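You operate a simulated robot arm through the tools that you are given. There is no shell and no other tool. Be economical: measure what you need, move in short steps, check, and stop when the job is done.

The job below is to be done with a simulated two-armed robot. You get a single attempt, and the scene is never put back.

Task
Pick up the bottle labelled "Wax" from the top of the wall table with one hand, pass it to the other hand and put it on the upper shelf of the store rack. Set down upright: bottle.
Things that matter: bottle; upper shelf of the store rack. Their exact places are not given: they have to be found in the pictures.

Only the result counts: the job must be done as asked and must still hold three seconds after the hand-in. Knocking over, shifting, dropping, spilling or breaking anything else fails it.

Robot
Two 6-joint arms with two-finger grippers on one trunk, on a base that drives. Base frame: it is fixed to the floor where the robot stands at the start and does not move with it; the origin is under the middle of the robot, x ahead of it, y to its left, z up. Units: m, degrees, N and s.
The left shoulder is at the start at [0.03, 0.178, 1.063], the right one opposite. With the tool pointing down near the work surface each hand reaches from about 0.48 to 0.82 m from the robot's upright axis, wherever it stands, measured 20 degrees to its own side. Places, roughly: upper shelf of the store rack [3, 0, 1.4]. Payload 2.54 kg a hand.
Tool frame (each hand has its own): the origin (TCP) lies between the finger pads and is the grasp point; the fingertips stand 0.03 m ahead of it; z points along the fingers, y is the line along which they close. Largest opening 0.116 m; the body of the gripper starts 0.095 m behind the TCP.
Orientation is that of the tool frame in the base frame, as [roll, pitch, yaw] about the fixed x, y, z axes, in that order (R = Rz(yaw) Ry(pitch) Rx(roll)). With the fingers straight down and closing along the base's y, the tool's x points along the base's -x, its y along +y and its z along -z.

Tools
- The arms move only by the tool drive_tool. It takes "left_series", "right_series" or both (then of equal length, played together; a hand with none holds still); each is a list of rows, each a list of 7 numbers: the shift along the tool's x, y, z in units of 25 mm (1.0 is 25 mm), then the turn, a rotation vector about the tool's x, y, z in units of 5 degrees (1.0 is 5 degrees), then the opening, from 0 (shut) to 1 (fully open). In form: [[tx, ty, tz, ax, ay, az, gripper], ...]. A call has 1 to 20 rows; each row shifts and turns the commanded pose from where the row before left it, along the tool's axes as they then stand. A call with a number of a shift or a turn outside -1 to 1 is refused whole. Each row takes 0.2 s and may step no farther than 0.05 m and 8.6 degrees from the row before; otherwise, or with a gripper value out of range, the whole call is refused. Where a pose cannot be reached the arm comes as near as it can. A force on the tool above 40 N (or 10 N above the force at the start of the call, whichever is more), or a blocked arm, ends the call early, and 0.2 s more pass. Each finger travels about 0.153 m/s and halts on what it meets, pressing with about 41 N; the grip force reading is that of the motor and also rises with nothing between the fingers. The clock runs only during rows and for 0.2 s after the last one: add rows that do not move to give the fingers time. It gives the time, the measured TCP pose, the force on the tool (base axes), the opening and the grip force at its end, in the units of the frame above (readings bear some noise), with the torque about the TCP (base axes, N m) and any sound that the robot's microphone picked up.
- Cameras (640 x 400 px; columns grow to the right, rows downward): "scene" is now at [0.0331, -0.0369, 1.7793]; the picture's right is [-0.51, -0.86, 0.00], its down [-0.69, 0.41, -0.59] and it looks along [0.51, -0.30, -0.80] (base axes); focal length 268 px, centre (320, 200). "left" rides on the left gripper at [0.069, 0.015, -0.122] in its tool frame; the picture's right is [-0.21, 0.98, 0.00], its down [-0.83, -0.18, -0.53] and it looks along [-0.52, -0.11, 0.85] (tool axes); focal length 251 px, centre (320, 200). "right" rides on the right gripper at [0.069, -0.015, -0.122] in its tool frame; the picture's right is [0.21, 0.98, 0.00], its down [-0.83, 0.18, -0.53] and it looks along [-0.52, 0.11, 0.85] (tool axes); focal length 251 px, centre (320, 200).
- get_image(camera): a new picture of that camera. No time passes.
- move_column(by): slides the trunk up (or, below 0, down) by that many m; the arms and the scene camera ride with it, the base frame stays. It gives what a move gives, with no picture.
- steer(legs): drives the robot by 1 to 6 legs, each [ahead, left, turn to the left] in m, m and degrees, along the robot's own axes; the way and the turn of a leg run together, so that a leg with both is an arc; at most 1.5 m and 180 degrees a leg. The arms and the cameras ride along, it lands a little off, and it stops where it bumps. It gives what a move gives.
- turn_head(pan, tilt): turns the head with the scene camera to pan (to the left, within 143 degrees either way) and tilt (down, from -29 to 69), counted from straight ahead of the robot. It gives what a move gives.
- locate(camera, pixels): for up to 12 pixels [column, row] of the newest picture of that camera ("zoom" is the newest enlarged one), the place [x, y, z] in the base frame of the surface seen there, good to about 0.002 m. No time passes.
- close_up(camera, box): a new picture of the part [left, top, right, bottom] of that camera's present view, enlarged. No time passes.
- job_done(): hands the job in; it is judged then, once.

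Keep the steps short. Do not move on a guess: measure, check each grasp and each placing, and mend mistakes. In all there are 80 turns and 78 pictures (those below and enlarged ones count). Leave the grippers open and the arms clear of the work at the hand-in unless told otherwise, and finish with a single line.

The tools are called after "Request:" as name(argument=value, ...) on one line, values as JSON. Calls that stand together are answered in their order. drive_tool: Moves the arms, as the interface text tells. Its arguments: {"type":"object","properties":{"left_series":{"type":"array","items":{"type":"array","items":{"type":"number"}}},"right_series":{"type":"array","items":{"type":"array","items":{"type":"number"}}}},"required":[]} The other tools are called the same way: move_column (by) slides the trunk up or down; steer (legs) drives the base; turn_head (pan, tilt) turns the head that bears the scene camera; get_image (camera) takes a picture; locate (camera, pixels) gives the place of the surface under pixels of a picture; close_up (camera, box) takes an enlarged picture of a part of a camera's view; job_done () hands the job in.

At the start:

```text
time_s: 0.0
left_eef_pos: [0.5833, -0.0328, 1.1543]
left_tool_rot: [-180.0, 0.0, -179.9]
left_contact_force: [-0.6, -0.8, -0.2]
left_wrist_torque: [0.0, 0.01, 0.03]
left_finger_gap: 0.1159
left_finger_force: 0.1
right_eef_pos: [0.3556, -0.3459, 1.1199]
right_tool_rot: [179.9, 0.0, -180.0]
right_contact_force: [0.0, 0.1, -1.0]
right_wrist_torque: [0.02, 0.02, 0.01]
right_finger_gap: 0.116
right_finger_force: 0.1
trunk travel left (down, up): [-0.275, 0.265]
robot x, y, heading: [-0.0039, -0.0001, 0.2]
head pan, tilt: [-30.6, 53.5]
```

scene: 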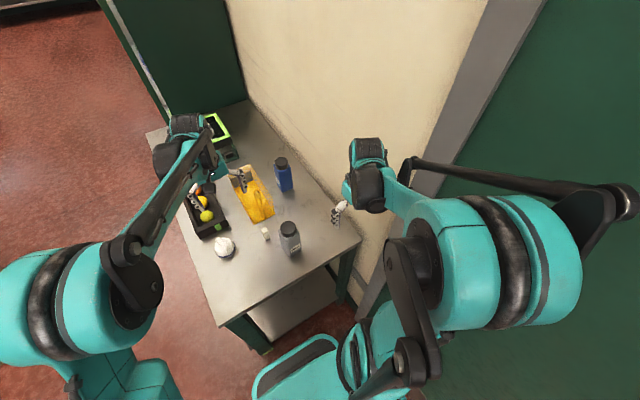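
right: 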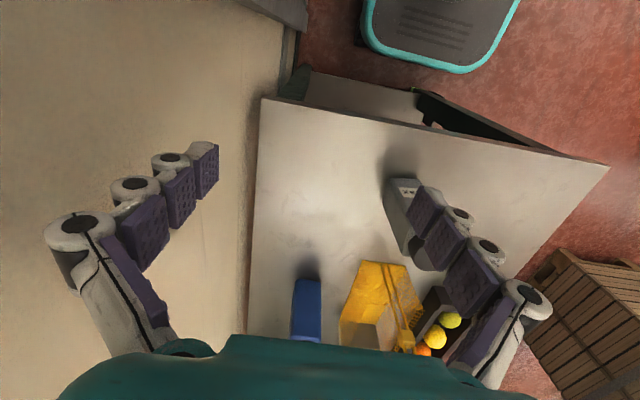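
left: 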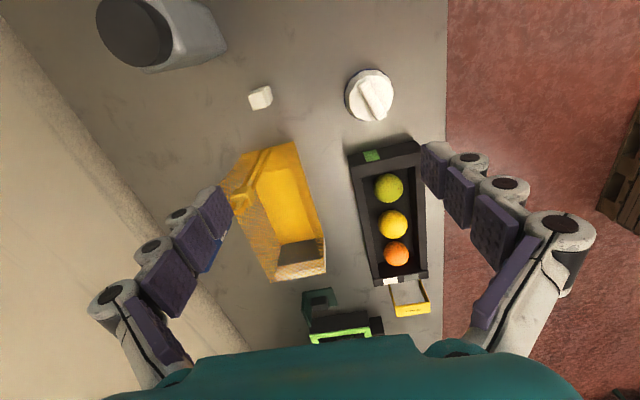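

I see a blue bottle near (284,174) and a grey one near (290,238). I'll enlarge both to read the labels.

Request:
close_up(camera="scene", box=[180, 140, 340, 270])

Request:
close_up(camera="right", box=[260, 150, 480, 350])

Request:
locate(camera="scene", pixels=[[280, 162], [284, 180], [288, 228], [291, 243], [300, 200], [324, 258], [225, 247], [265, 233], [245, 322], [150, 133], [358, 240], [246, 100]])

```text
3.08 times, centred on (260, 205) of scene
```

zoom: 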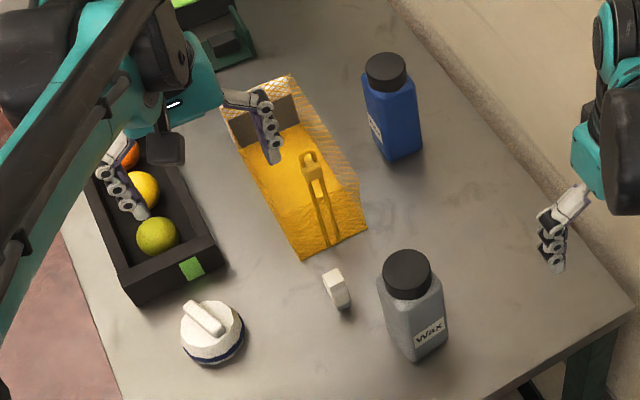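

```text
2.00 times, centred on (370, 250) of right
```

zoom: 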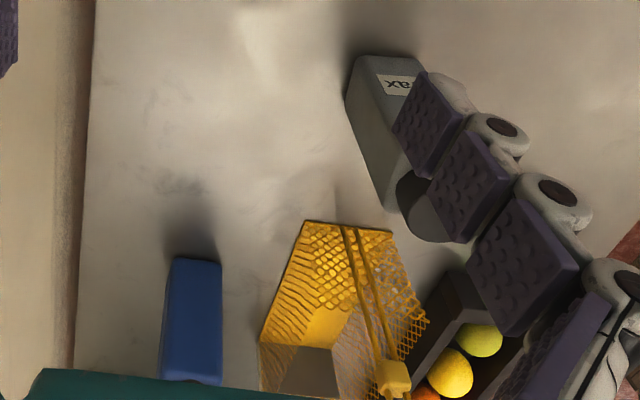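

```text
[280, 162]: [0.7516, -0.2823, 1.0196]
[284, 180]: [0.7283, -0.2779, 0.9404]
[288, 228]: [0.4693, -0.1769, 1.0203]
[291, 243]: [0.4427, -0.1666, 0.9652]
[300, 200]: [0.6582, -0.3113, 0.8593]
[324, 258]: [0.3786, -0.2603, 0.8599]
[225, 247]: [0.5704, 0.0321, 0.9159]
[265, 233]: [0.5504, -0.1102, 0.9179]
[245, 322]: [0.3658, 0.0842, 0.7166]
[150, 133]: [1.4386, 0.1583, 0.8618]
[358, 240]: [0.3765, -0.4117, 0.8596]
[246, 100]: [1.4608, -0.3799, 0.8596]
```

The grey bottle reads "Wax". I'll enlarge it and measure it: cap, body sides and base.

Request:
close_up(camera="scene", box=[262, 208, 322, 268])

Request:
close_up(camera="left", box=[60, 0, 300, 150])

```text
6.67 times, centred on (292, 238) of scene
```

zoom: 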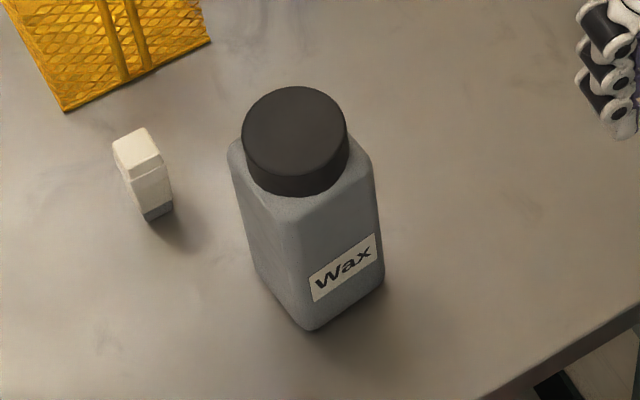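

```text
2.67 times, centred on (180, 75) of left
```

zoom: 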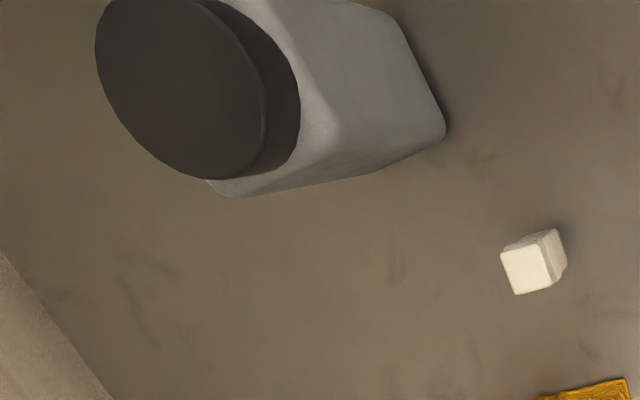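

I'll measure the bottle in scene pixels, converted from the enlargement.

Request:
locate(camera="scene", pixels=[[281.3, 229], [295.2, 228], [288.2, 222.3], [288.2, 232.5], [290, 256], [287.8, 241.5], [300.8, 250], [299.4, 235], [279.3, 233], [282.8, 249], [295.5, 248.2], [284.5, 244.7]])

Request:
turn_head(pan=0, tilt=15)

Request:
get_image(camera="scene")

```text
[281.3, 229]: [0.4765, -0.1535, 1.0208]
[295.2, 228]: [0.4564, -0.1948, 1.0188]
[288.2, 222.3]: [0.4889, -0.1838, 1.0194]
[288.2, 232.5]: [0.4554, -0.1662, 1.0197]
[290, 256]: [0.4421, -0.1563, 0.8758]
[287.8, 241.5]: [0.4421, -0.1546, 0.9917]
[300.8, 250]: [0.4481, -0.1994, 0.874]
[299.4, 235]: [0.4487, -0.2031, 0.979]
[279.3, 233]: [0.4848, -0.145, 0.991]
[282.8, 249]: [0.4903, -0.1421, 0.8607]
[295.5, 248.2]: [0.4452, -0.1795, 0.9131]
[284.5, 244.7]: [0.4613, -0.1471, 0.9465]
```

```text
time_s: 1.1
left_eef_pos: [0.5841, -0.0336, 1.1535]
left_tool_rot: [180.0, 0.0, -180.0]
left_contact_force: [-0.2, -0.3, 0.2]
left_wrist_torque: [-0.03, 0.0, 0.0]
left_finger_gap: 0.1158
left_finger_force: 0.0
right_eef_pos: [0.3554, -0.346, 1.1202]
right_tool_rot: [180.0, 0.0, -179.9]
right_contact_force: [-0.8, -0.6, 0.8]
right_wrist_torque: [-0.01, -0.04, 0.01]
right_finger_gap: 0.1159
right_finger_force: 0.1
trunk travel left (down, up): [-0.275, 0.265]
robot x, y, heading: [-0.0045, -0.0002, -0.3]
head pan, tilt: [0.0, 15.0]
```

```text
70 pictures are left
```

scene: 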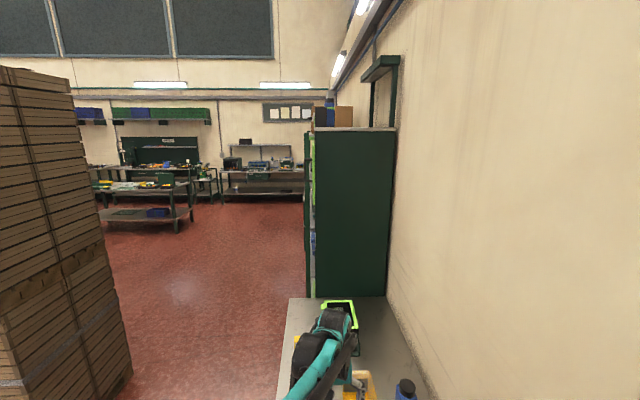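

The Wax bottle is centred at about (0.470, -0.174), with its top at 1.02 and a width of about 5 cm. The dark green cabinet ahead at (350,200) is likely the rack, seen side on. I'll locate it.

Request:
locate(camera="scene", pixels=[[320, 135], [385, 135], [350, 290], [312, 160], [312, 240], [307, 200], [300, 280], [288, 300], [200, 300], [100, 260], [345, 110], [380, 300]])

Request:
close_up(camera="scene", box=[270, 90, 430, 300])

```text
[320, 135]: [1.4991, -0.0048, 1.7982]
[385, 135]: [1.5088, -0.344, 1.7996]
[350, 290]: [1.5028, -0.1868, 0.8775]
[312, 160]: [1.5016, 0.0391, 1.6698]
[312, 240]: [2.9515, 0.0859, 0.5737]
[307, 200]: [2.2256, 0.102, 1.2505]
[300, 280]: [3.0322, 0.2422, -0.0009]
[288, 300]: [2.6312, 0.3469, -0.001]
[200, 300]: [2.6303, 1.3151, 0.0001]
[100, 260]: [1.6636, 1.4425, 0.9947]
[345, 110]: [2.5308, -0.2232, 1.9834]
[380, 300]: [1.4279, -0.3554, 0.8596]
```

```text
1.90 times, centred on (350, 195) of scene
```

zoom: 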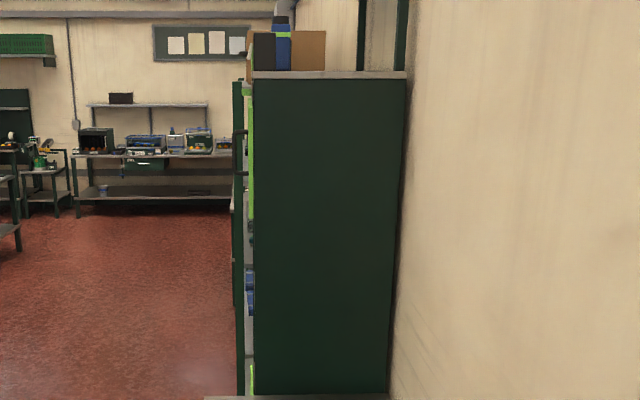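

First I pick with the right hand from above, holding the upper body so the lower part stays free for the left hand. I move the right hand over the bottle at the present height, turned about 8° to match the bottle faces. The left hand goes 0.15 m aside.

Request:
drive_tool(left_series=[[0, 1, 0, 0, 0, 0, 1], [0, 1, 0, 0, 0, 0, 1], [0, 1, 0, 0, 0, 0, 1], [0, 1, 0, 0, 0, 0, 1], [0, 1, 0, 0, 0, 0, 1], [0, 1, 0, 0, 0, 0, 1], [0, 0, 0, 0, 0, 0, 1], [0, 0, 0, 0, 0, 0, 1], [0, 0, 0, 0, 0, 0, 1], [0, 0, 0, 0, 0, 0, 1]], right_series=[[0, 0, 0, 0, 0, 0, 1], [-0.655, 0.983, 0, 0, 0, 0, 1], [-0.655, 0.983, 0, 0, 0, 0, 1], [-0.655, 0.983, 0, 0, 0, 0, 1], [-0.655, 0.983, 0, 0, 0, 0, 1], [-0.655, 0.983, 0, 0, 0, 0, 1], [-0.655, 0.983, 0, 0, 0, 0, 1], [-0.655, 0.983, 0, 0, 0, 0, 1], [0, 0, 0, 0, 0, -0.8, 1], [0, 0, 0, 0, 0, -0.8, 1]])

Request:
get_image(camera="right")

Request:
turn_head(pan=-20, tilt=55)

Request:
get_image(camera="scene")

```text
time_s: 3.2
left_eef_pos: [0.5837, 0.1179, 1.1545]
left_tool_rot: [-180.0, 0.0, 179.9]
left_contact_force: [-1.0, 0.5, 0.7]
left_wrist_torque: [-0.02, 0.03, 0.01]
left_finger_gap: 0.1162
left_finger_force: 0.0
right_eef_pos: [0.4693, -0.1724, 1.1195]
right_tool_rot: [-180.0, 0.1, -171.8]
right_contact_force: [0.5, -0.7, 0.0]
right_wrist_torque: [-0.04, -0.01, 0.0]
right_finger_gap: 0.1158
right_finger_force: 0.1
trunk travel left (down, up): [-0.275, 0.265]
robot x, y, heading: [0.0028, 0.0001, 0.0]
head pan, tilt: [0.0, 15.0]
```

```text
68 pictures are left
```

right: 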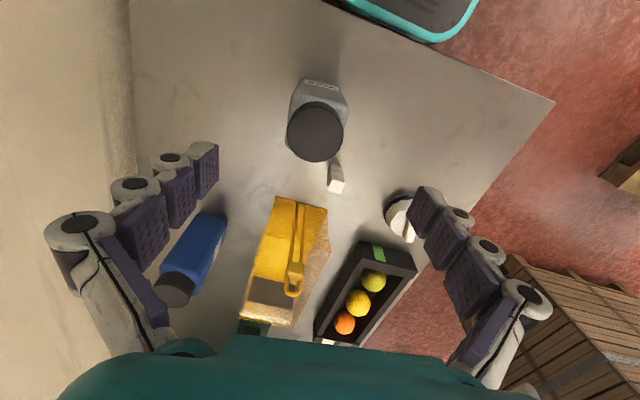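

```text
time_s: 4.3
left_eef_pos: [0.5835, 0.117, 1.1552]
left_tool_rot: [180.0, 0.1, 179.9]
left_contact_force: [0.6, 0.5, 0.7]
left_wrist_torque: [-0.02, -0.03, 0.0]
left_finger_gap: 0.1161
left_finger_force: 0.1
right_eef_pos: [0.4703, -0.1731, 1.1199]
right_tool_rot: [180.0, 0.0, -171.9]
right_contact_force: [-0.6, -0.1, 0.2]
right_wrist_torque: [0.06, 0.01, -0.01]
right_finger_gap: 0.1159
right_finger_force: 0.0
trunk travel left (down, up): [-0.275, 0.265]
robot x, y, heading: [0.0001, 0.001, -0.2]
head pan, tilt: [-20.0, 55.0]
```

```text
67 pictures are left
```

scene: 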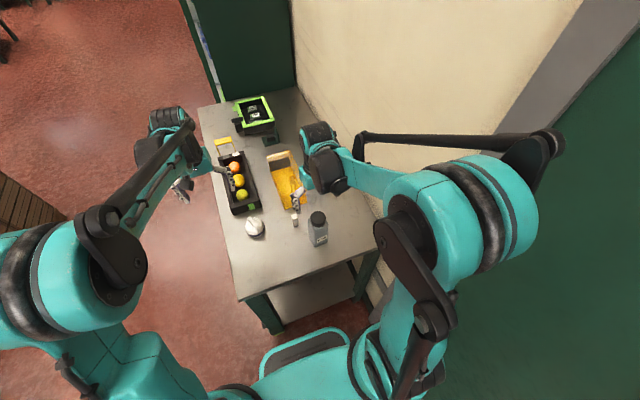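

The bottle shows at (319,232) in the scene view and (314,130) in the right view. I'll recheck the cap centre against the TCP (0.470, -0.173).

Request:
locate(camera="right", pixels=[[315, 133], [292, 133], [338, 133], [315, 109], [315, 156], [300, 85], [338, 90], [298, 81], [346, 115], [291, 100]])

Request:
close_up(camera="right", box=[260, 60, 380, 180])

```text
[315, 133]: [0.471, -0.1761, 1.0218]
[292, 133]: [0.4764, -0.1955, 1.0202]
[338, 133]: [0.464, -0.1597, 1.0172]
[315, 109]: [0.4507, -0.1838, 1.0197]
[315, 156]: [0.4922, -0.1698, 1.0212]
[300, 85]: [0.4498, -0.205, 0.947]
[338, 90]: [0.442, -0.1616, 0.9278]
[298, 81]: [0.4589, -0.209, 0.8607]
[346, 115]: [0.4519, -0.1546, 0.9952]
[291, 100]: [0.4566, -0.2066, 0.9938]
```

```text
3.33 times, centred on (320, 120) of right
```

zoom: 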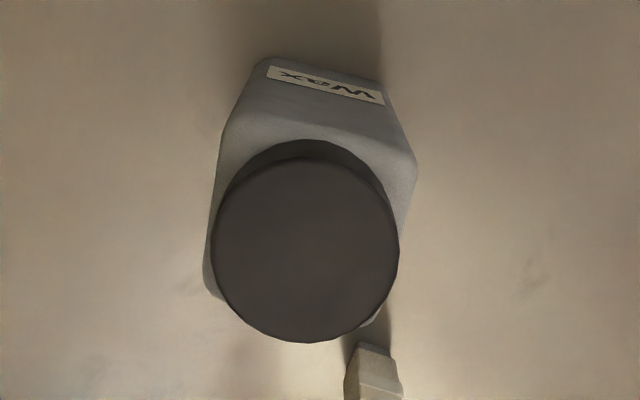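

Cap centre is (0.471, -0.177). I shift 4 mm toward -y, then descend to TCP z 0.975, about 3 cm below the cap's lower edge at the fingertips.

Request:
drive_tool(right_series=[[0, -0.15, 0, 0, 0, 0, 1], [0, 0, 0.967, 0, 0, 0, 1], [0, 0, 0.967, 0, 0, 0, 1], [0, 0, 0.967, 0, 0, 0, 1], [0, 0, 0.967, 0, 0, 0, 1], [0, 0, 0.967, 0, 0, 0, 1], [0, 0, 0.967, 0, 0, 0, 1]])

Request:
get_image(camera="right")

```text
time_s: 5.9
left_eef_pos: [0.5838, 0.1166, 1.1539]
left_tool_rot: [180.0, 0.1, 179.9]
left_contact_force: [1.3, 1.5, 0.5]
left_wrist_torque: [0.01, 0.03, -0.01]
left_finger_gap: 0.116
left_finger_force: 0.0
right_eef_pos: [0.4713, -0.1786, 0.974]
right_tool_rot: [179.9, 0.0, -172.0]
right_contact_force: [-0.3, 0.3, 0.3]
right_wrist_torque: [-0.03, 0.0, 0.0]
right_finger_gap: 0.116
right_finger_force: 0.1
trunk travel left (down, up): [-0.275, 0.265]
robot x, y, heading: [0.0002, 0.0002, -0.2]
head pan, tilt: [-20.0, 55.0]
```

```text
65 pictures are left
```

right: 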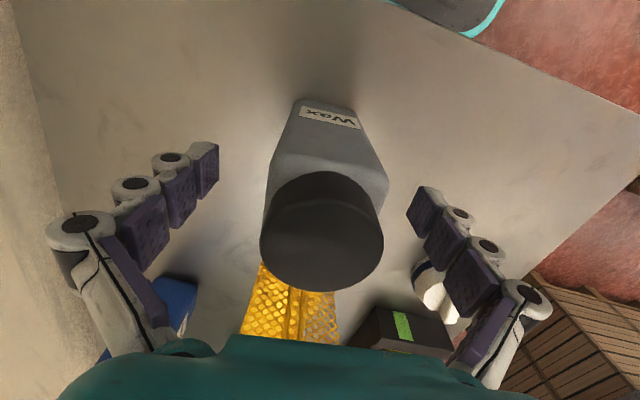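

The bottle at (325,200) is between the open fingers. I'll close them.

Request:
drive_tool(right_series=[[0, 0, 0, 0, 0, 0, 0.5], [0, 0, 0, 0, 0, 0, 0.2], [0, 0, 0, 0, 0, 0, 0.2], [0, 0, 0, 0, 0, 0, 0.2]])

Request:
get_image(camera="right")

```text
time_s: 6.9
left_eef_pos: [0.5818, 0.1181, 1.1544]
left_tool_rot: [-180.0, 0.0, -179.9]
left_contact_force: [0.0, -0.1, 0.6]
left_wrist_torque: [-0.01, 0.03, 0.02]
left_finger_gap: 0.1161
left_finger_force: 0.1
right_eef_pos: [0.4696, -0.1767, 0.9742]
right_tool_rot: [179.9, -0.1, -172.0]
right_contact_force: [-1.7, 2.4, 2.8]
right_wrist_torque: [0.16, 0.13, 0.02]
right_finger_gap: 0.057
right_finger_force: 41.5
trunk travel left (down, up): [-0.275, 0.265]
robot x, y, heading: [0.0021, -0.0002, -0.0]
head pan, tilt: [-20.0, 55.0]
```

```text
64 pictures are left
```

right: 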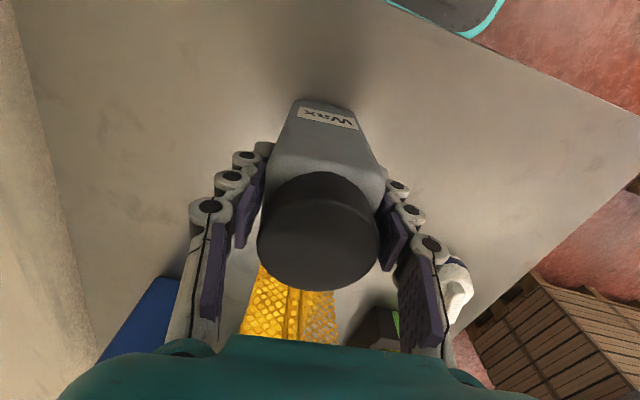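

It is gripped at a gap of 0.057 with 41 N. I lift straight up 0.20 m.

Request:
drive_tool(right_series=[[0, 0, -0.5, 0, 0, 0, 0.2], [0, 0, -0.75, 0, 0, 0, 0.2], [0, 0, -0.9, 0, 0, 0, 0.2], [0, 0, -0.9, 0, 0, 0, 0.2], [0, 0, -0.9, 0, 0, 0, 0.2], [0, 0, -0.9, 0, 0, 0, 0.2], [0, 0, -0.9, 0, 0, 0, 0.2], [0, 0, -0.9, 0, 0, 0, 0.2], [0, 0, -0.9, 0, 0, 0, 0.2]])

Request:
get_image(camera="scene")

Request:
get_image(camera="right")

```text
time_s: 8.9
left_eef_pos: [0.5828, 0.1168, 1.1543]
left_tool_rot: [179.9, 0.0, 180.0]
left_contact_force: [0.0, 0.3, -0.8]
left_wrist_torque: [-0.01, -0.02, -0.01]
left_finger_gap: 0.116
left_finger_force: 0.0
right_eef_pos: [0.4705, -0.1786, 1.1625]
right_tool_rot: [-180.0, 0.0, -172.1]
right_contact_force: [-0.5, 0.6, -4.9]
right_wrist_torque: [0.0, 0.0, -0.02]
right_finger_gap: 0.0573
right_finger_force: 40.8
trunk travel left (down, up): [-0.275, 0.265]
robot x, y, heading: [0.0026, -0.0013, 0.3]
head pan, tilt: [-20.0, 55.0]
```

```text
63 pictures are left
```

scene: 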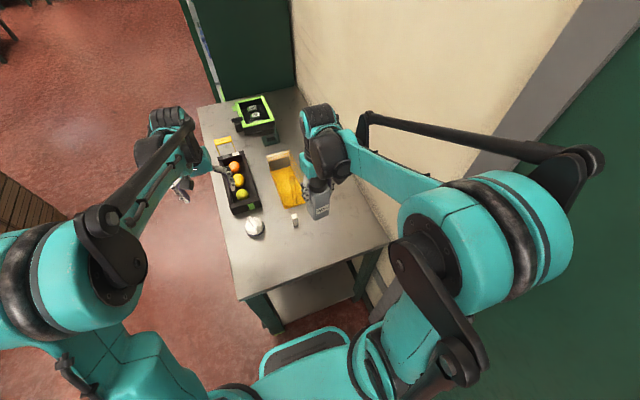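

```text
62 pictures are left
```

right: 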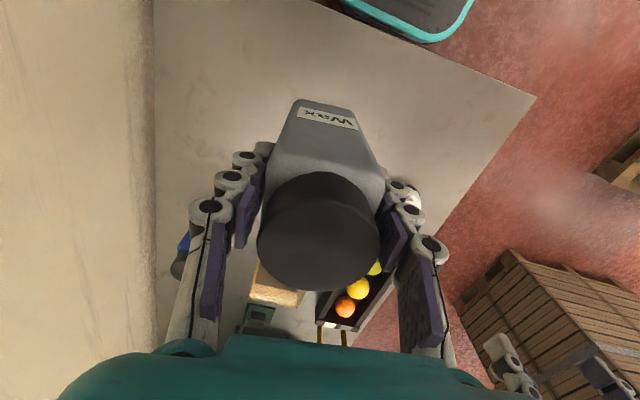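

The bottle hangs upright and is held. I raise the trunk 0.15 m, then look around to plan the drive.

Request:
move_column(by=0.15)

Request:
turn_head(pan=40, tilt=30)

Request:
get_image(camera="scene")

Request:
locate(camera="scene", pixels=[[100, 380], [320, 380], [200, 300], [320, 300], [450, 300], [320, 200], [400, 200], [250, 200], [500, 250], [450, 220], [100, 250], [550, 150]])

```text
time_s: 10.7
left_eef_pos: [0.5846, 0.116, 1.3037]
left_tool_rot: [180.0, 0.0, -180.0]
left_contact_force: [-0.3, 0.7, 0.6]
left_wrist_torque: [-0.02, 0.0, -0.01]
left_finger_gap: 0.1159
left_finger_force: 0.1
right_eef_pos: [0.4723, -0.1778, 1.3123]
right_tool_rot: [-180.0, 0.0, -172.0]
right_contact_force: [0.5, -0.4, -4.4]
right_wrist_torque: [0.0, 0.01, 0.02]
right_finger_gap: 0.0573
right_finger_force: 42.0
trunk travel left (down, up): [-0.425, 0.115]
robot x, y, heading: [0.0021, 0.003, -0.2]
head pan, tilt: [-20.0, 55.0]
```

```text
time_s: 12.0
left_eef_pos: [0.5838, 0.1177, 1.3045]
left_tool_rot: [-180.0, -0.1, 180.0]
left_contact_force: [-0.2, -0.2, 0.7]
left_wrist_torque: [-0.02, 0.0, -0.01]
left_finger_gap: 0.1162
left_finger_force: 0.0
right_eef_pos: [0.4729, -0.1786, 1.3134]
right_tool_rot: [-179.9, 0.0, -172.0]
right_contact_force: [-0.2, 0.3, -3.9]
right_wrist_torque: [-0.01, 0.01, -0.02]
right_finger_gap: 0.0572
right_finger_force: 41.0
trunk travel left (down, up): [-0.425, 0.115]
robot x, y, heading: [-0.002, -0.0044, 0.0]
head pan, tilt: [40.0, 30.0]
```

```text
61 pictures are left
```

scene: 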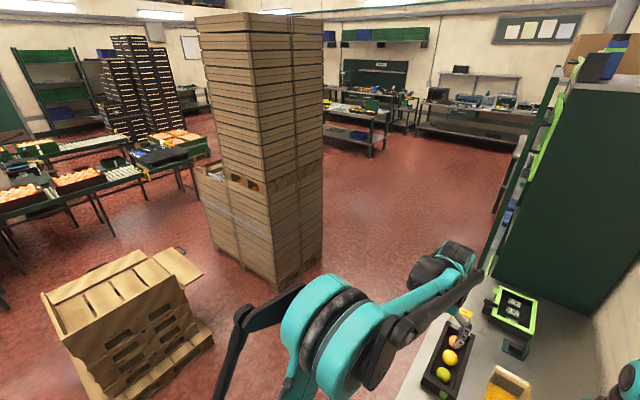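

```text
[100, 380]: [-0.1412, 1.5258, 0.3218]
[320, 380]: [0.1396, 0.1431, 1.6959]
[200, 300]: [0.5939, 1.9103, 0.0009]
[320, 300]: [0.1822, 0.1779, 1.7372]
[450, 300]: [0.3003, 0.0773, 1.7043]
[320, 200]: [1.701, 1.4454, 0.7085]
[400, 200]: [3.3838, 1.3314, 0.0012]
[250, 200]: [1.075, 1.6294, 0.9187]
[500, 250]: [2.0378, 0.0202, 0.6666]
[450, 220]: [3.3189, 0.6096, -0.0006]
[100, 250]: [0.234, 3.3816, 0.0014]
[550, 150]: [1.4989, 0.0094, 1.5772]
```

I'll measure the floor gap between the pallet stack (bottom corner about (276,287)) and the table/rack side.

Request:
locate(camera="scene", pixels=[[276, 285], [322, 245], [215, 250], [210, 340], [180, 395], [150, 280], [400, 390], [495, 265], [515, 170], [530, 130], [505, 195], [560, 60]])

Request:
turn_head(pan=140, tilt=40)

Request:
get_image(camera="scene")

Request:
turn_head(pan=-140, tilt=40)

Request:
get_image(camera="scene")

```text
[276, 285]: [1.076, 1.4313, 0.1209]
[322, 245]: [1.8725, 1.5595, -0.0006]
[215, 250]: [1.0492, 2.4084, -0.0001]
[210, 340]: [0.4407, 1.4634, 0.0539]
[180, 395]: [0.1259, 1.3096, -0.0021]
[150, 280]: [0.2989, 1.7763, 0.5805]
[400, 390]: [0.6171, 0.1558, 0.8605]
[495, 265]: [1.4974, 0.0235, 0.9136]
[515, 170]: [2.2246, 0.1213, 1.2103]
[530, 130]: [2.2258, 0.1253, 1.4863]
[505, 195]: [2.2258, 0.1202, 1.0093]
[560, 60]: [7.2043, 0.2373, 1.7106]
```

```text
time_s: 13.7
left_eef_pos: [0.5842, 0.117, 1.3035]
left_tool_rot: [-180.0, 0.1, 180.0]
left_contact_force: [0.0, 0.4, 0.1]
left_wrist_torque: [-0.01, -0.01, 0.02]
left_finger_gap: 0.1162
left_finger_force: 0.0
right_eef_pos: [0.4712, -0.178, 1.313]
right_tool_rot: [180.0, 0.0, -172.1]
right_contact_force: [-1.1, 0.0, -4.7]
right_wrist_torque: [-0.01, 0.0, 0.01]
right_finger_gap: 0.0572
right_finger_force: 40.8
trunk travel left (down, up): [-0.425, 0.115]
robot x, y, heading: [0.0042, 0.0008, -0.3]
head pan, tilt: [140.0, 40.0]
```

```text
60 pictures are left
```

scene: 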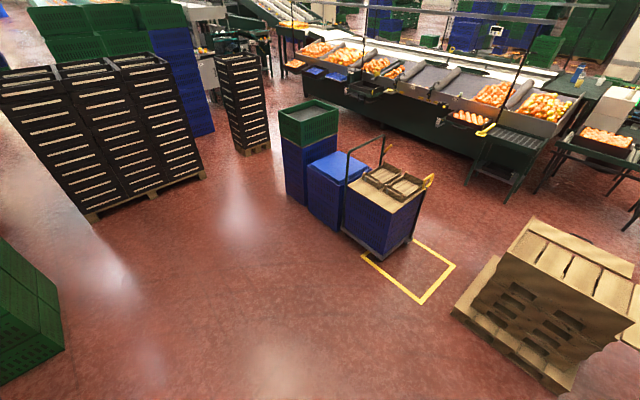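

```text
time_s: 17.6
left_eef_pos: [0.5836, 0.1174, 1.3038]
left_tool_rot: [180.0, -0.1, 180.0]
left_contact_force: [0.1, 0.7, -0.2]
left_wrist_torque: [-0.01, 0.01, 0.0]
left_finger_gap: 0.1161
left_finger_force: 0.1
right_eef_pos: [0.4724, -0.1782, 1.3133]
right_tool_rot: [-180.0, 0.0, -172.1]
right_contact_force: [-0.2, 0.0, -4.3]
right_wrist_torque: [-0.02, 0.0, -0.01]
right_finger_gap: 0.0573
right_finger_force: 41.1
trunk travel left (down, up): [-0.425, 0.115]
robot x, y, heading: [-0.001, 0.0012, 0.1]
head pan, tilt: [-140.0, 40.0]
```

```text
59 pictures are left
```

scene: 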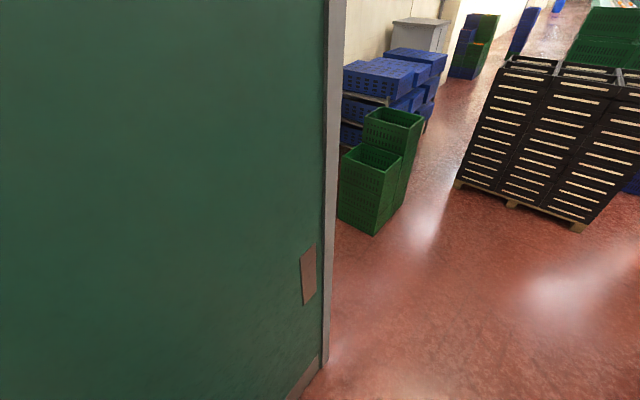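

Behind and to the left is free: the table edge is at y about 0.16 and the pallets start at y about 1.3. I back off, strafe to y about 0.70, drive ahead beside the table, then look right at the rack.

Request:
steer(legs=[[-0.35, 0, 0], [0, 0.7, 0], [1.3, 0, 0]])

Request:
turn_head(pan=-35, tilt=15)

Request:
get_image(camera="scene")

```text
time_s: 29.5
left_eef_pos: [1.5376, 0.8253, 1.303]
left_tool_rot: [179.9, 0.0, 180.0]
left_contact_force: [-0.1, 0.0, -0.3]
left_wrist_torque: [0.04, 0.01, 0.01]
left_finger_gap: 0.1162
left_finger_force: 0.1
right_eef_pos: [1.4251, 0.531, 1.3128]
right_tool_rot: [-179.9, 0.1, -172.0]
right_contact_force: [0.4, 0.3, -4.2]
right_wrist_torque: [0.01, 0.04, 0.01]
right_finger_gap: 0.0572
right_finger_force: 41.2
trunk travel left (down, up): [-0.425, 0.115]
robot x, y, heading: [0.9609, 0.7039, -0.3]
head pan, tilt: [-140.0, 40.0]
```

```text
time_s: 31.3
left_eef_pos: [1.5374, 0.8236, 1.3057]
left_tool_rot: [-179.9, 0.0, 180.0]
left_contact_force: [0.3, -0.4, 0.3]
left_wrist_torque: [0.01, 0.01, 0.01]
left_finger_gap: 0.1159
left_finger_force: 0.1
right_eef_pos: [1.4241, 0.5302, 1.3142]
right_tool_rot: [-179.9, 0.0, -171.9]
right_contact_force: [0.5, -0.6, -5.9]
right_wrist_torque: [0.0, 0.02, 0.02]
right_finger_gap: 0.0571
right_finger_force: 41.3
trunk travel left (down, up): [-0.425, 0.115]
robot x, y, heading: [0.9526, 0.7062, -0.0]
head pan, tilt: [-35.0, 15.0]
```

```text
58 pictures are left
```

scene: 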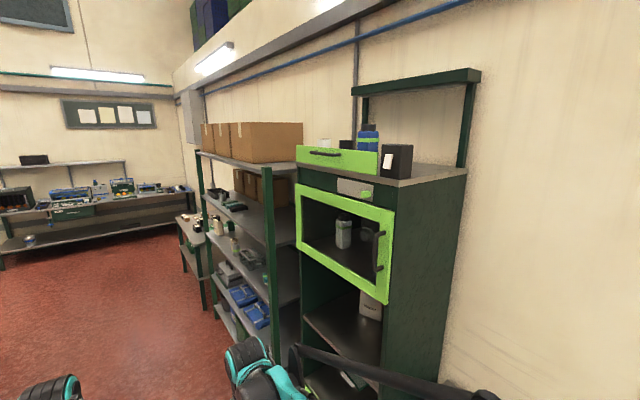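

Next to the green-framed cabinet stands an open rack at x of about 2.2 or more, with several shelves. I'll measure the shelf boards.

Request:
locate(camera="scene", pixels=[[230, 157], [222, 205], [265, 250], [215, 240], [245, 272], [270, 160], [250, 210], [200, 190], [215, 300], [240, 310], [205, 160], [180, 215]])

Request:
close_up(camera="scene", box=[170, 110, 310, 350])

```text
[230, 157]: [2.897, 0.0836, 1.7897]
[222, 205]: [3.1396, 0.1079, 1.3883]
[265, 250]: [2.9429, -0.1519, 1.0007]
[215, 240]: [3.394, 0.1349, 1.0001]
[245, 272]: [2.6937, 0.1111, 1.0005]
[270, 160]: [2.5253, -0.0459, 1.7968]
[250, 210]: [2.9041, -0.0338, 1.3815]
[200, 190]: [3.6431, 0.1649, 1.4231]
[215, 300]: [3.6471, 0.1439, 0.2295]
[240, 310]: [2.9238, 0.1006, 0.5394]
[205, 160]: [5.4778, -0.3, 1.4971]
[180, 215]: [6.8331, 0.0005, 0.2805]
```

```text
1.67 times, centred on (240, 230) of scene
```

zoom: 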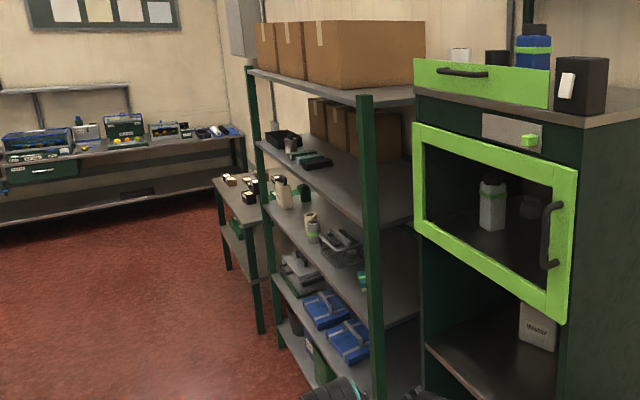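

The upper shelf surface is z≈1.385, spanning x 2.25–3.65 with its front edge at y≈0.15. The board above is at 1.79. I drive to about (2.6, 1.1), turn to face the rack, and look at the shelf.

Request:
steer(legs=[[1.5, 0, 0], [0.15, 0.4, 0], [0, 0, -90]])

Request:
turn_head(pan=0, tilt=15)

Request:
get_image(camera="scene")

```text
time_s: 44.8
left_eef_pos: [2.7178, 0.5067, 1.303]
left_tool_rot: [-179.9, 0.0, 88.9]
left_contact_force: [-0.3, 0.6, -0.5]
left_wrist_torque: [0.0, -0.02, 0.0]
left_finger_gap: 0.1159
left_finger_force: 0.0
right_eef_pos: [2.4237, 0.6251, 1.3127]
right_tool_rot: [179.8, -0.1, 97.0]
right_contact_force: [-0.5, 0.5, -4.7]
right_wrist_torque: [0.03, 0.0, 0.0]
right_finger_gap: 0.0571
right_finger_force: 41.1
trunk travel left (down, up): [-0.425, 0.115]
robot x, y, heading: [2.6108, 1.0942, -90.8]
head pan, tilt: [-35.0, 15.0]
```

```text
time_s: 45.8
left_eef_pos: [2.7179, 0.5082, 1.3045]
left_tool_rot: [180.0, 0.0, 88.9]
left_contact_force: [0.1, -0.2, 0.0]
left_wrist_torque: [0.02, 0.0, 0.0]
left_finger_gap: 0.1158
left_finger_force: 0.2
right_eef_pos: [2.4235, 0.6246, 1.3131]
right_tool_rot: [180.0, 0.0, 97.0]
right_contact_force: [0.0, 0.0, -4.8]
right_wrist_torque: [0.01, -0.02, 0.02]
right_finger_gap: 0.0569
right_finger_force: 40.7
trunk travel left (down, up): [-0.425, 0.115]
robot x, y, heading: [2.6145, 1.0913, -91.1]
head pan, tilt: [0.0, 15.0]
```

```text
56 pictures are left
```

scene: 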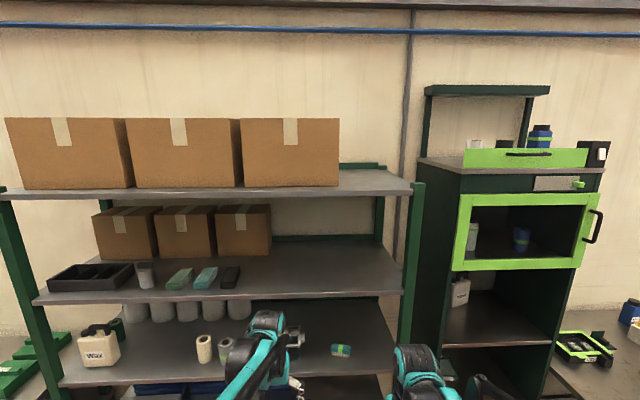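

The upper shelf is free on its right part, around pixel (320,270), next to the dark item at (230,277). I'll measure it.

Request:
locate(camera="scene", pixels=[[320, 270], [320, 288], [385, 270], [280, 270], [320, 245], [400, 285], [236, 280], [320, 187], [410, 230], [320, 295], [240, 268], [300, 200]])

Request:
close_up(camera="scene", box=[180, 180, 440, 310])

```text
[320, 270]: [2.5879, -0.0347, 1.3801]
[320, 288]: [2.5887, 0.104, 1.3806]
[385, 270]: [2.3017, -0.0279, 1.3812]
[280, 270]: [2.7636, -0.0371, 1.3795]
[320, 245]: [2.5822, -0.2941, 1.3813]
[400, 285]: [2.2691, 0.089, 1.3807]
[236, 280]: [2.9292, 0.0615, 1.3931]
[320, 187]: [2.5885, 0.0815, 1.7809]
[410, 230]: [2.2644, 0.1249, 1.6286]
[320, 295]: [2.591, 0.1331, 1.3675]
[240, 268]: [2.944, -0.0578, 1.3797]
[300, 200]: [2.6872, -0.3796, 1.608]
```

```text
2.46 times, centred on (310, 245) of scene
```

zoom: 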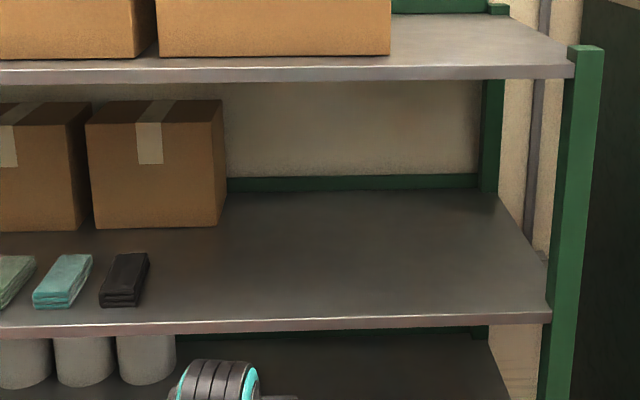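

The free area around (2.60, 0.0) at z 1.3805 is the target; the nearest cloth is at x≈2.90, the post at x≈2.27 and the front edge at y≈0.13. For the handover the left hand will point ahead and down (about 40° below horizontal, 20° toward the right) and grip the lower body. I pre-orient the left hand first, away from the bottle.

Request:
drive_tool(left_series=[[0.53, 0.22, -0.53, 0, 0, 0, 1], [0.53, 0.22, -0.53, 0, 0, 0, 1], [0.53, 0.22, -0.53, 0, 0, 0, 1], [0.53, 0.22, -0.53, 0, 0, 0, 1], [0.53, 0.22, -0.53, 0, 0, 0, 1], [0.53, 0.22, -0.53, 0, 0, 0, 1], [0, 0, 0, 0, 0, 1, 1], [0, 0, 0, 0, 0, 1, 1], [0, 0, 0, 0, 0, 1, 1], [0, 0, 0, 0, 0, 1, 1], [0, 0, 0, 0, -1, 0, 1], [0, 0, 0, 0, -1, 0, 1], [0, 0, 0, 0, -1, 0, 1], [0, 0, 0, 0, -1, 0, 1], [0, 0, 0, 0, -1, 0, 1], [0, 0, 0, 0, -1, 0, 1], [0, 0, 0, 0, -1, 0, 1], [0, 0, 0, 0, -1, 0, 1], [0, 0, 0, 0, -1, 0, 1], [0, 0, 0, 0, -1, 0, 1]])

Request:
turn_head(pan=0, tilt=50)

Request:
get_image(camera="scene")

```text
time_s: 50.0
left_eef_pos: [2.7514, 0.5861, 1.3837]
left_tool_rot: [179.9, 50.1, 68.9]
left_contact_force: [-0.2, 0.8, -0.7]
left_wrist_torque: [0.02, 0.03, 0.03]
left_finger_gap: 0.1162
left_finger_force: 0.0
right_eef_pos: [2.4255, 0.6249, 1.3123]
right_tool_rot: [-180.0, 0.0, 96.9]
right_contact_force: [0.5, 0.2, -4.6]
right_wrist_torque: [0.02, -0.04, 0.02]
right_finger_gap: 0.057
right_finger_force: 40.5
trunk travel left (down, up): [-0.425, 0.115]
robot x, y, heading: [2.6124, 1.0933, -91.1]
head pan, tilt: [0.0, 15.0]
```

```text
time_s: 51.0
left_eef_pos: [2.7523, 0.5857, 1.383]
left_tool_rot: [-180.0, 50.1, 68.9]
left_contact_force: [0.6, -0.1, -0.9]
left_wrist_torque: [-0.02, -0.01, 0.0]
left_finger_gap: 0.1161
left_finger_force: 0.1
right_eef_pos: [2.4257, 0.6254, 1.3142]
right_tool_rot: [180.0, 0.1, 97.0]
right_contact_force: [0.6, 0.6, -3.5]
right_wrist_torque: [0.04, 0.02, -0.01]
right_finger_gap: 0.057
right_finger_force: 40.9
trunk travel left (down, up): [-0.425, 0.115]
robot x, y, heading: [2.6124, 1.0942, -91.1]
head pan, tilt: [0.0, 50.0]
```

```text
54 pictures are left
```

scene: 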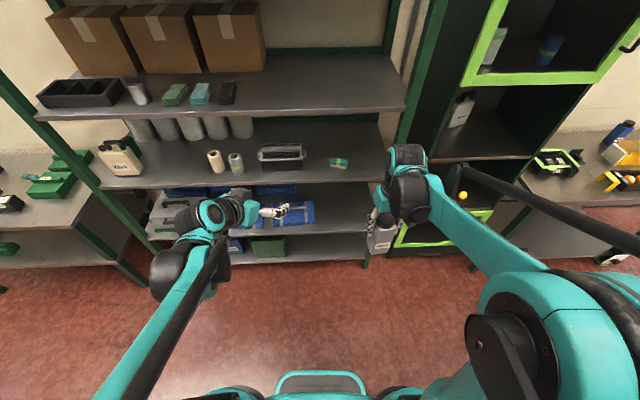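

The left hand reached its pose, pointing down and toward the bottle side. Next the right hand turns 28° to align the bottle faces with the left approach and brings the bottle to the middle, about (2.602, 0.544).

Request:
drive_tool(right_series=[[0, 0, 0, 0, 0, 0.933, 0.2], [0, 0, 0, 0, 0, 0.933, 0.2], [0, 0, 0, 0, 0, 0.933, 0.2], [0, 0, 0, 0, 0, 0.933, 0.2], [0, 0, 0, 0, 0, 0.933, 0.2], [0, 0, 0, 0, 0, 0.933, 0.2], [-0.068, 0.969, 0, 0, 0, 0, 0.2], [-0.068, 0.969, 0, 0, 0, 0, 0.2], [-0.068, 0.969, 0, 0, 0, 0, 0.2], [-0.068, 0.969, 0, 0, 0, 0, 0.2], [-0.068, 0.969, 0, 0, 0, 0, 0.2], [-0.068, 0.969, 0, 0, 0, 0, 0.2], [-0.068, 0.969, 0, 0, 0, 0, 0.2], [-0.068, 0.969, 0, 0, 0, 0, 0.2]])

Request:
get_image(camera="scene")

Request:
get_image(camera="left")

```text
time_s: 54.0
left_eef_pos: [2.7526, 0.5851, 1.3832]
left_tool_rot: [-179.9, 49.9, 68.9]
left_contact_force: [0.2, -0.4, 0.5]
left_wrist_torque: [0.03, 0.01, 0.0]
left_finger_gap: 0.1158
left_finger_force: 0.1
right_eef_pos: [2.6005, 0.5421, 1.3141]
right_tool_rot: [-179.9, 0.0, 68.9]
right_contact_force: [0.9, 0.0, -4.5]
right_wrist_torque: [0.01, 0.03, 0.0]
right_finger_gap: 0.0572
right_finger_force: 41.1
trunk travel left (down, up): [-0.425, 0.115]
robot x, y, heading: [2.6108, 1.0909, -91.0]
head pan, tilt: [0.0, 50.0]
```

```text
53 pictures are left
```

scene: 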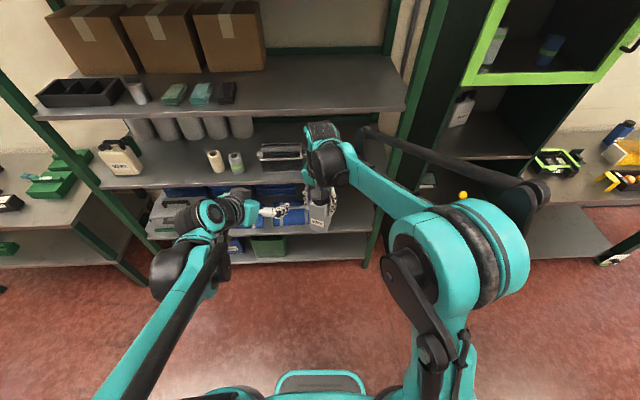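

```text
52 pictures are left
```

left: 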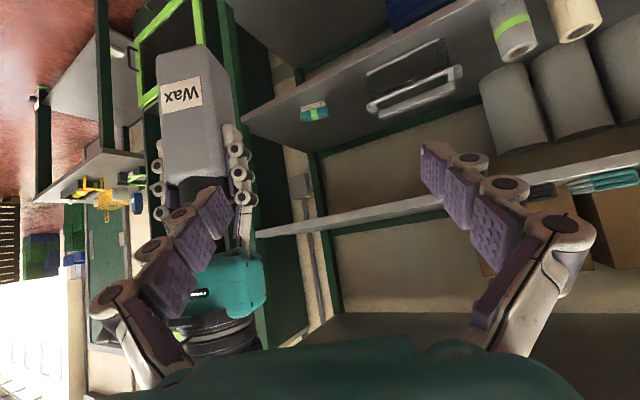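

The left camera sees the bottle, label toward the hand, at (190,110). I'll measure its lower body.

Request:
locate(camera="left", pixels=[[185, 52], [165, 60], [205, 50], [182, 95], [200, 140], [165, 130], [215, 90], [168, 90], [185, 65], [195, 160]])

Request:
close_up(camera="left", box=[120, 20, 290, 260])

```text
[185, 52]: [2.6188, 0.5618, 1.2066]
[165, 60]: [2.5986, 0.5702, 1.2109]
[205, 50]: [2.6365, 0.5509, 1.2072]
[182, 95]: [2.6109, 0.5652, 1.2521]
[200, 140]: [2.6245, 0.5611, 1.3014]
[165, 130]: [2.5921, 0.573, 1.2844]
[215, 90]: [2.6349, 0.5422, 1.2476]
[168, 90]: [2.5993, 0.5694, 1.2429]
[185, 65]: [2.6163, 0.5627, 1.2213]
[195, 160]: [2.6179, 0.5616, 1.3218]
```

```text
1.67 times, centred on (205, 140) of left
```

zoom: 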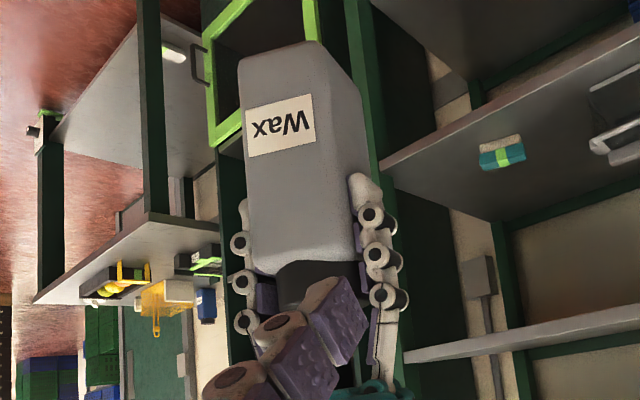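

Bottle base is z≈1.20, centre (2.601, 0.542). I flatten the left hand's tilt by 10° for more clearance to the right wrist, lower it, then slide sideways to line up in front of the bottle, about 15 cm back.

Request:
drive_tool(left_series=[[0, 0, 0, 0, -1, 0, 1], [0, 0, 0, 0, -1, 0, 1], [0.963, 0, 0, 0, 0, 0, 1], [0.963, 0, 0, 0, 0, 0, 1], [0.963, 0, 0, 0, 0, 0, 1], [0, -1, 0, 0, 0, 0, 1], [0, -1, 0, 0, 0, 0, 1], [0, -1, 0, 0, 0, 0, 1], [0, -1, 0, 0, 0, 0, 1], [0, -1, 0, 0, 0, 0, 1]])

Request:
get_image(camera="left")

Request:
get_image(camera="scene")

```text
time_s: 56.2
left_eef_pos: [2.6485, 0.6637, 1.3218]
left_tool_rot: [179.9, 60.0, 69.0]
left_contact_force: [0.3, 0.5, 0.5]
left_wrist_torque: [-0.02, 0.0, -0.01]
left_finger_gap: 0.116
left_finger_force: 0.1
right_eef_pos: [2.6015, 0.5433, 1.3141]
right_tool_rot: [-179.9, 0.0, 68.9]
right_contact_force: [0.7, 0.8, -4.0]
right_wrist_torque: [0.03, -0.02, 0.01]
right_finger_gap: 0.0572
right_finger_force: 41.1
trunk travel left (down, up): [-0.425, 0.115]
robot x, y, heading: [2.6116, 1.0944, -91.0]
head pan, tilt: [0.0, 50.0]
```

```text
50 pictures are left
```

left: 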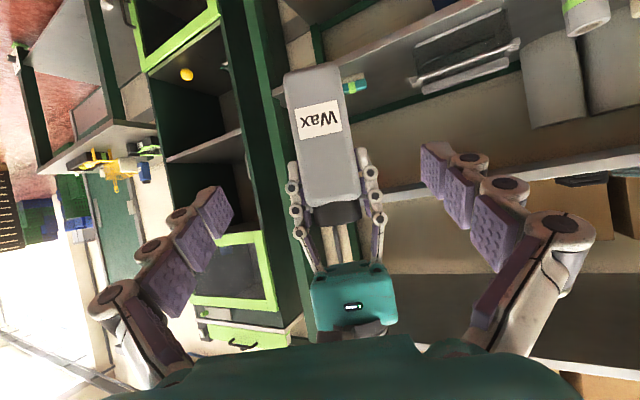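

```text
49 pictures are left
```

scene: 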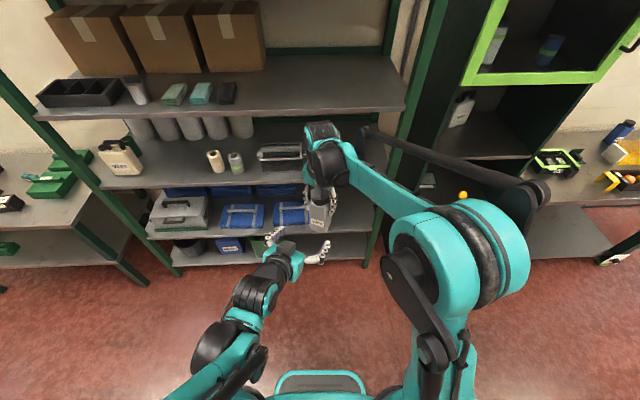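

Aligned: the remaining offset is straight ahead, 0.151 m. I advance 0.10 m and check.

Request:
drive_tool(left_series=[[0, 0, 1, 0, 0, 0, 1], [0, 0, 1, 0, 0, 0, 1], [0, 0, 1, 0, 0, 0, 1], [0, 0, 1, 0, 0, 0, 1]])

Request:
get_image(camera="left")

```text
time_s: 57.2
left_eef_pos: [2.6166, 0.5808, 1.2708]
left_tool_rot: [180.0, 60.0, 68.9]
left_contact_force: [-0.8, -0.8, -0.3]
left_wrist_torque: [0.0, -0.01, 0.01]
left_finger_gap: 0.1158
left_finger_force: 0.1
right_eef_pos: [2.5994, 0.5405, 1.3117]
right_tool_rot: [-179.9, -0.2, 68.9]
right_contact_force: [0.3, 1.4, -5.1]
right_wrist_torque: [0.02, -0.04, 0.01]
right_finger_gap: 0.0572
right_finger_force: 41.1
trunk travel left (down, up): [-0.425, 0.115]
robot x, y, heading: [2.6117, 1.0925, -91.2]
head pan, tilt: [0.0, 50.0]
```

```text
48 pictures are left
```

left: 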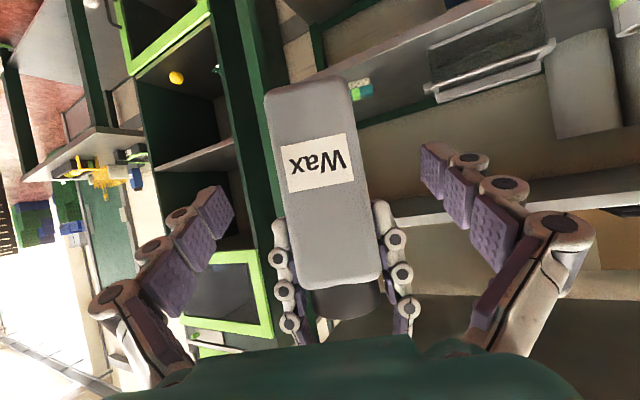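

Still 0.051 m to go. The left fingers pass outside the bottle and below the right fingertips. I advance that far.

Request:
drive_tool(left_series=[[0, 0, 0.7, 0, 0, 0, 1], [0, 0, 0.7, 0, 0, 0, 1], [0, 0, 0.65, 0, 0, 0, 1]])

Request:
get_image(camera="left")

Request:
close_up(camera="scene", box=[230, 110, 400, 300])

```text
time_s: 58.0
left_eef_pos: [2.6015, 0.5401, 1.248]
left_tool_rot: [180.0, 59.8, 68.9]
left_contact_force: [0.2, 0.4, 0.6]
left_wrist_torque: [0.02, -0.01, 0.0]
left_finger_gap: 0.1159
left_finger_force: 0.0
left hand out of reach, approached as far as the arm can: row 3
right_eef_pos: [2.6001, 0.5422, 1.3123]
right_tool_rot: [-179.9, 0.1, 68.9]
right_contact_force: [-0.1, 1.0, -4.2]
right_wrist_torque: [0.04, 0.01, 0.05]
right_finger_gap: 0.0571
right_finger_force: 40.9
trunk travel left (down, up): [-0.425, 0.115]
robot x, y, heading: [2.6131, 1.0928, -90.9]
head pan, tilt: [0.0, 50.0]
```

```text
47 pictures are left
```

left: 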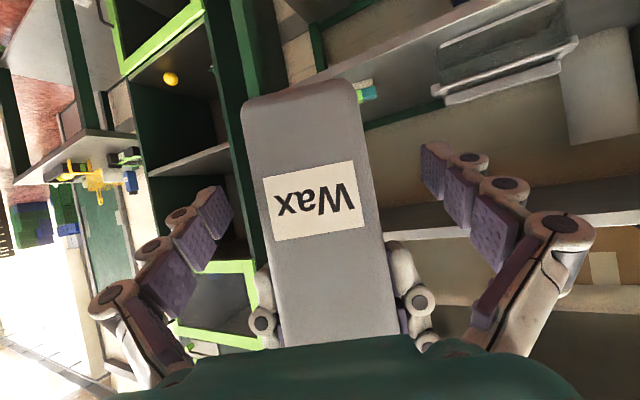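

```text
2.11 times, centred on (315, 205) of scene
```

zoom: 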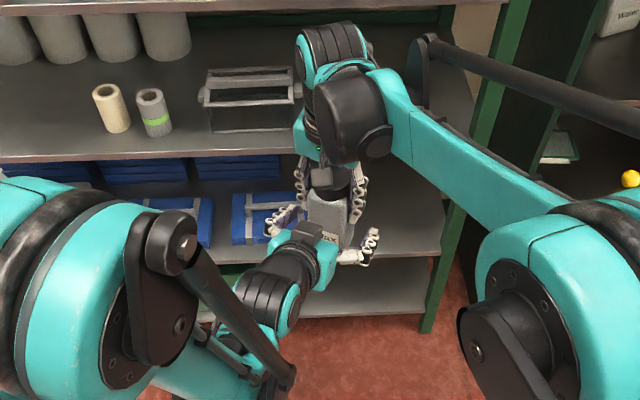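

The left TCP is at (2.6015, 0.5401, 1.248), within 2 mm of the bottle axis and 5 cm above its base. I close the left hand.

Request:
drive_tool(left_series=[[0, 0, 0, 0, 0, 0, 0.6], [0, 0, 0, 0, 0, 0, 0.3], [0, 0, 0, 0, 0, 0, 0.2], [0, 0, 0, 0, 0, 0, 0.2]])

Request:
get_image(camera="left")

```text
time_s: 59.0
left_eef_pos: [2.6006, 0.5405, 1.2489]
left_tool_rot: [-180.0, 59.8, 69.0]
left_contact_force: [-7.4, 10.2, 3.2]
left_wrist_torque: [-0.08, 0.07, -0.25]
left_finger_gap: 0.0569
left_finger_force: 41.3
right_eef_pos: [2.6012, 0.5422, 1.3129]
right_tool_rot: [179.9, 0.0, 69.1]
right_contact_force: [8.4, -9.6, -7.8]
right_wrist_torque: [-0.52, -0.6, 0.28]
right_finger_gap: 0.057
right_finger_force: 41.1
trunk travel left (down, up): [-0.425, 0.115]
robot x, y, heading: [2.6122, 1.0931, -91.2]
head pan, tilt: [0.0, 50.0]
```

```text
45 pictures are left
```

left: 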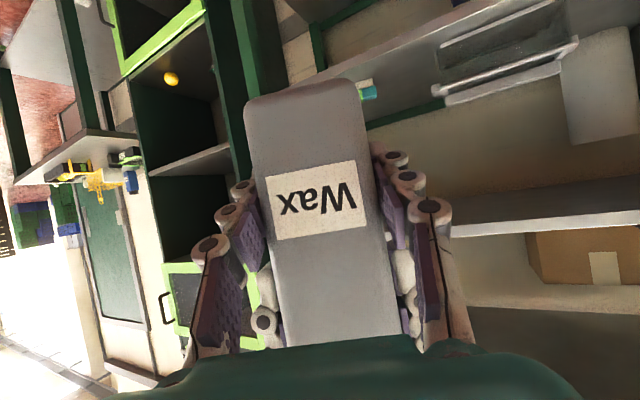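

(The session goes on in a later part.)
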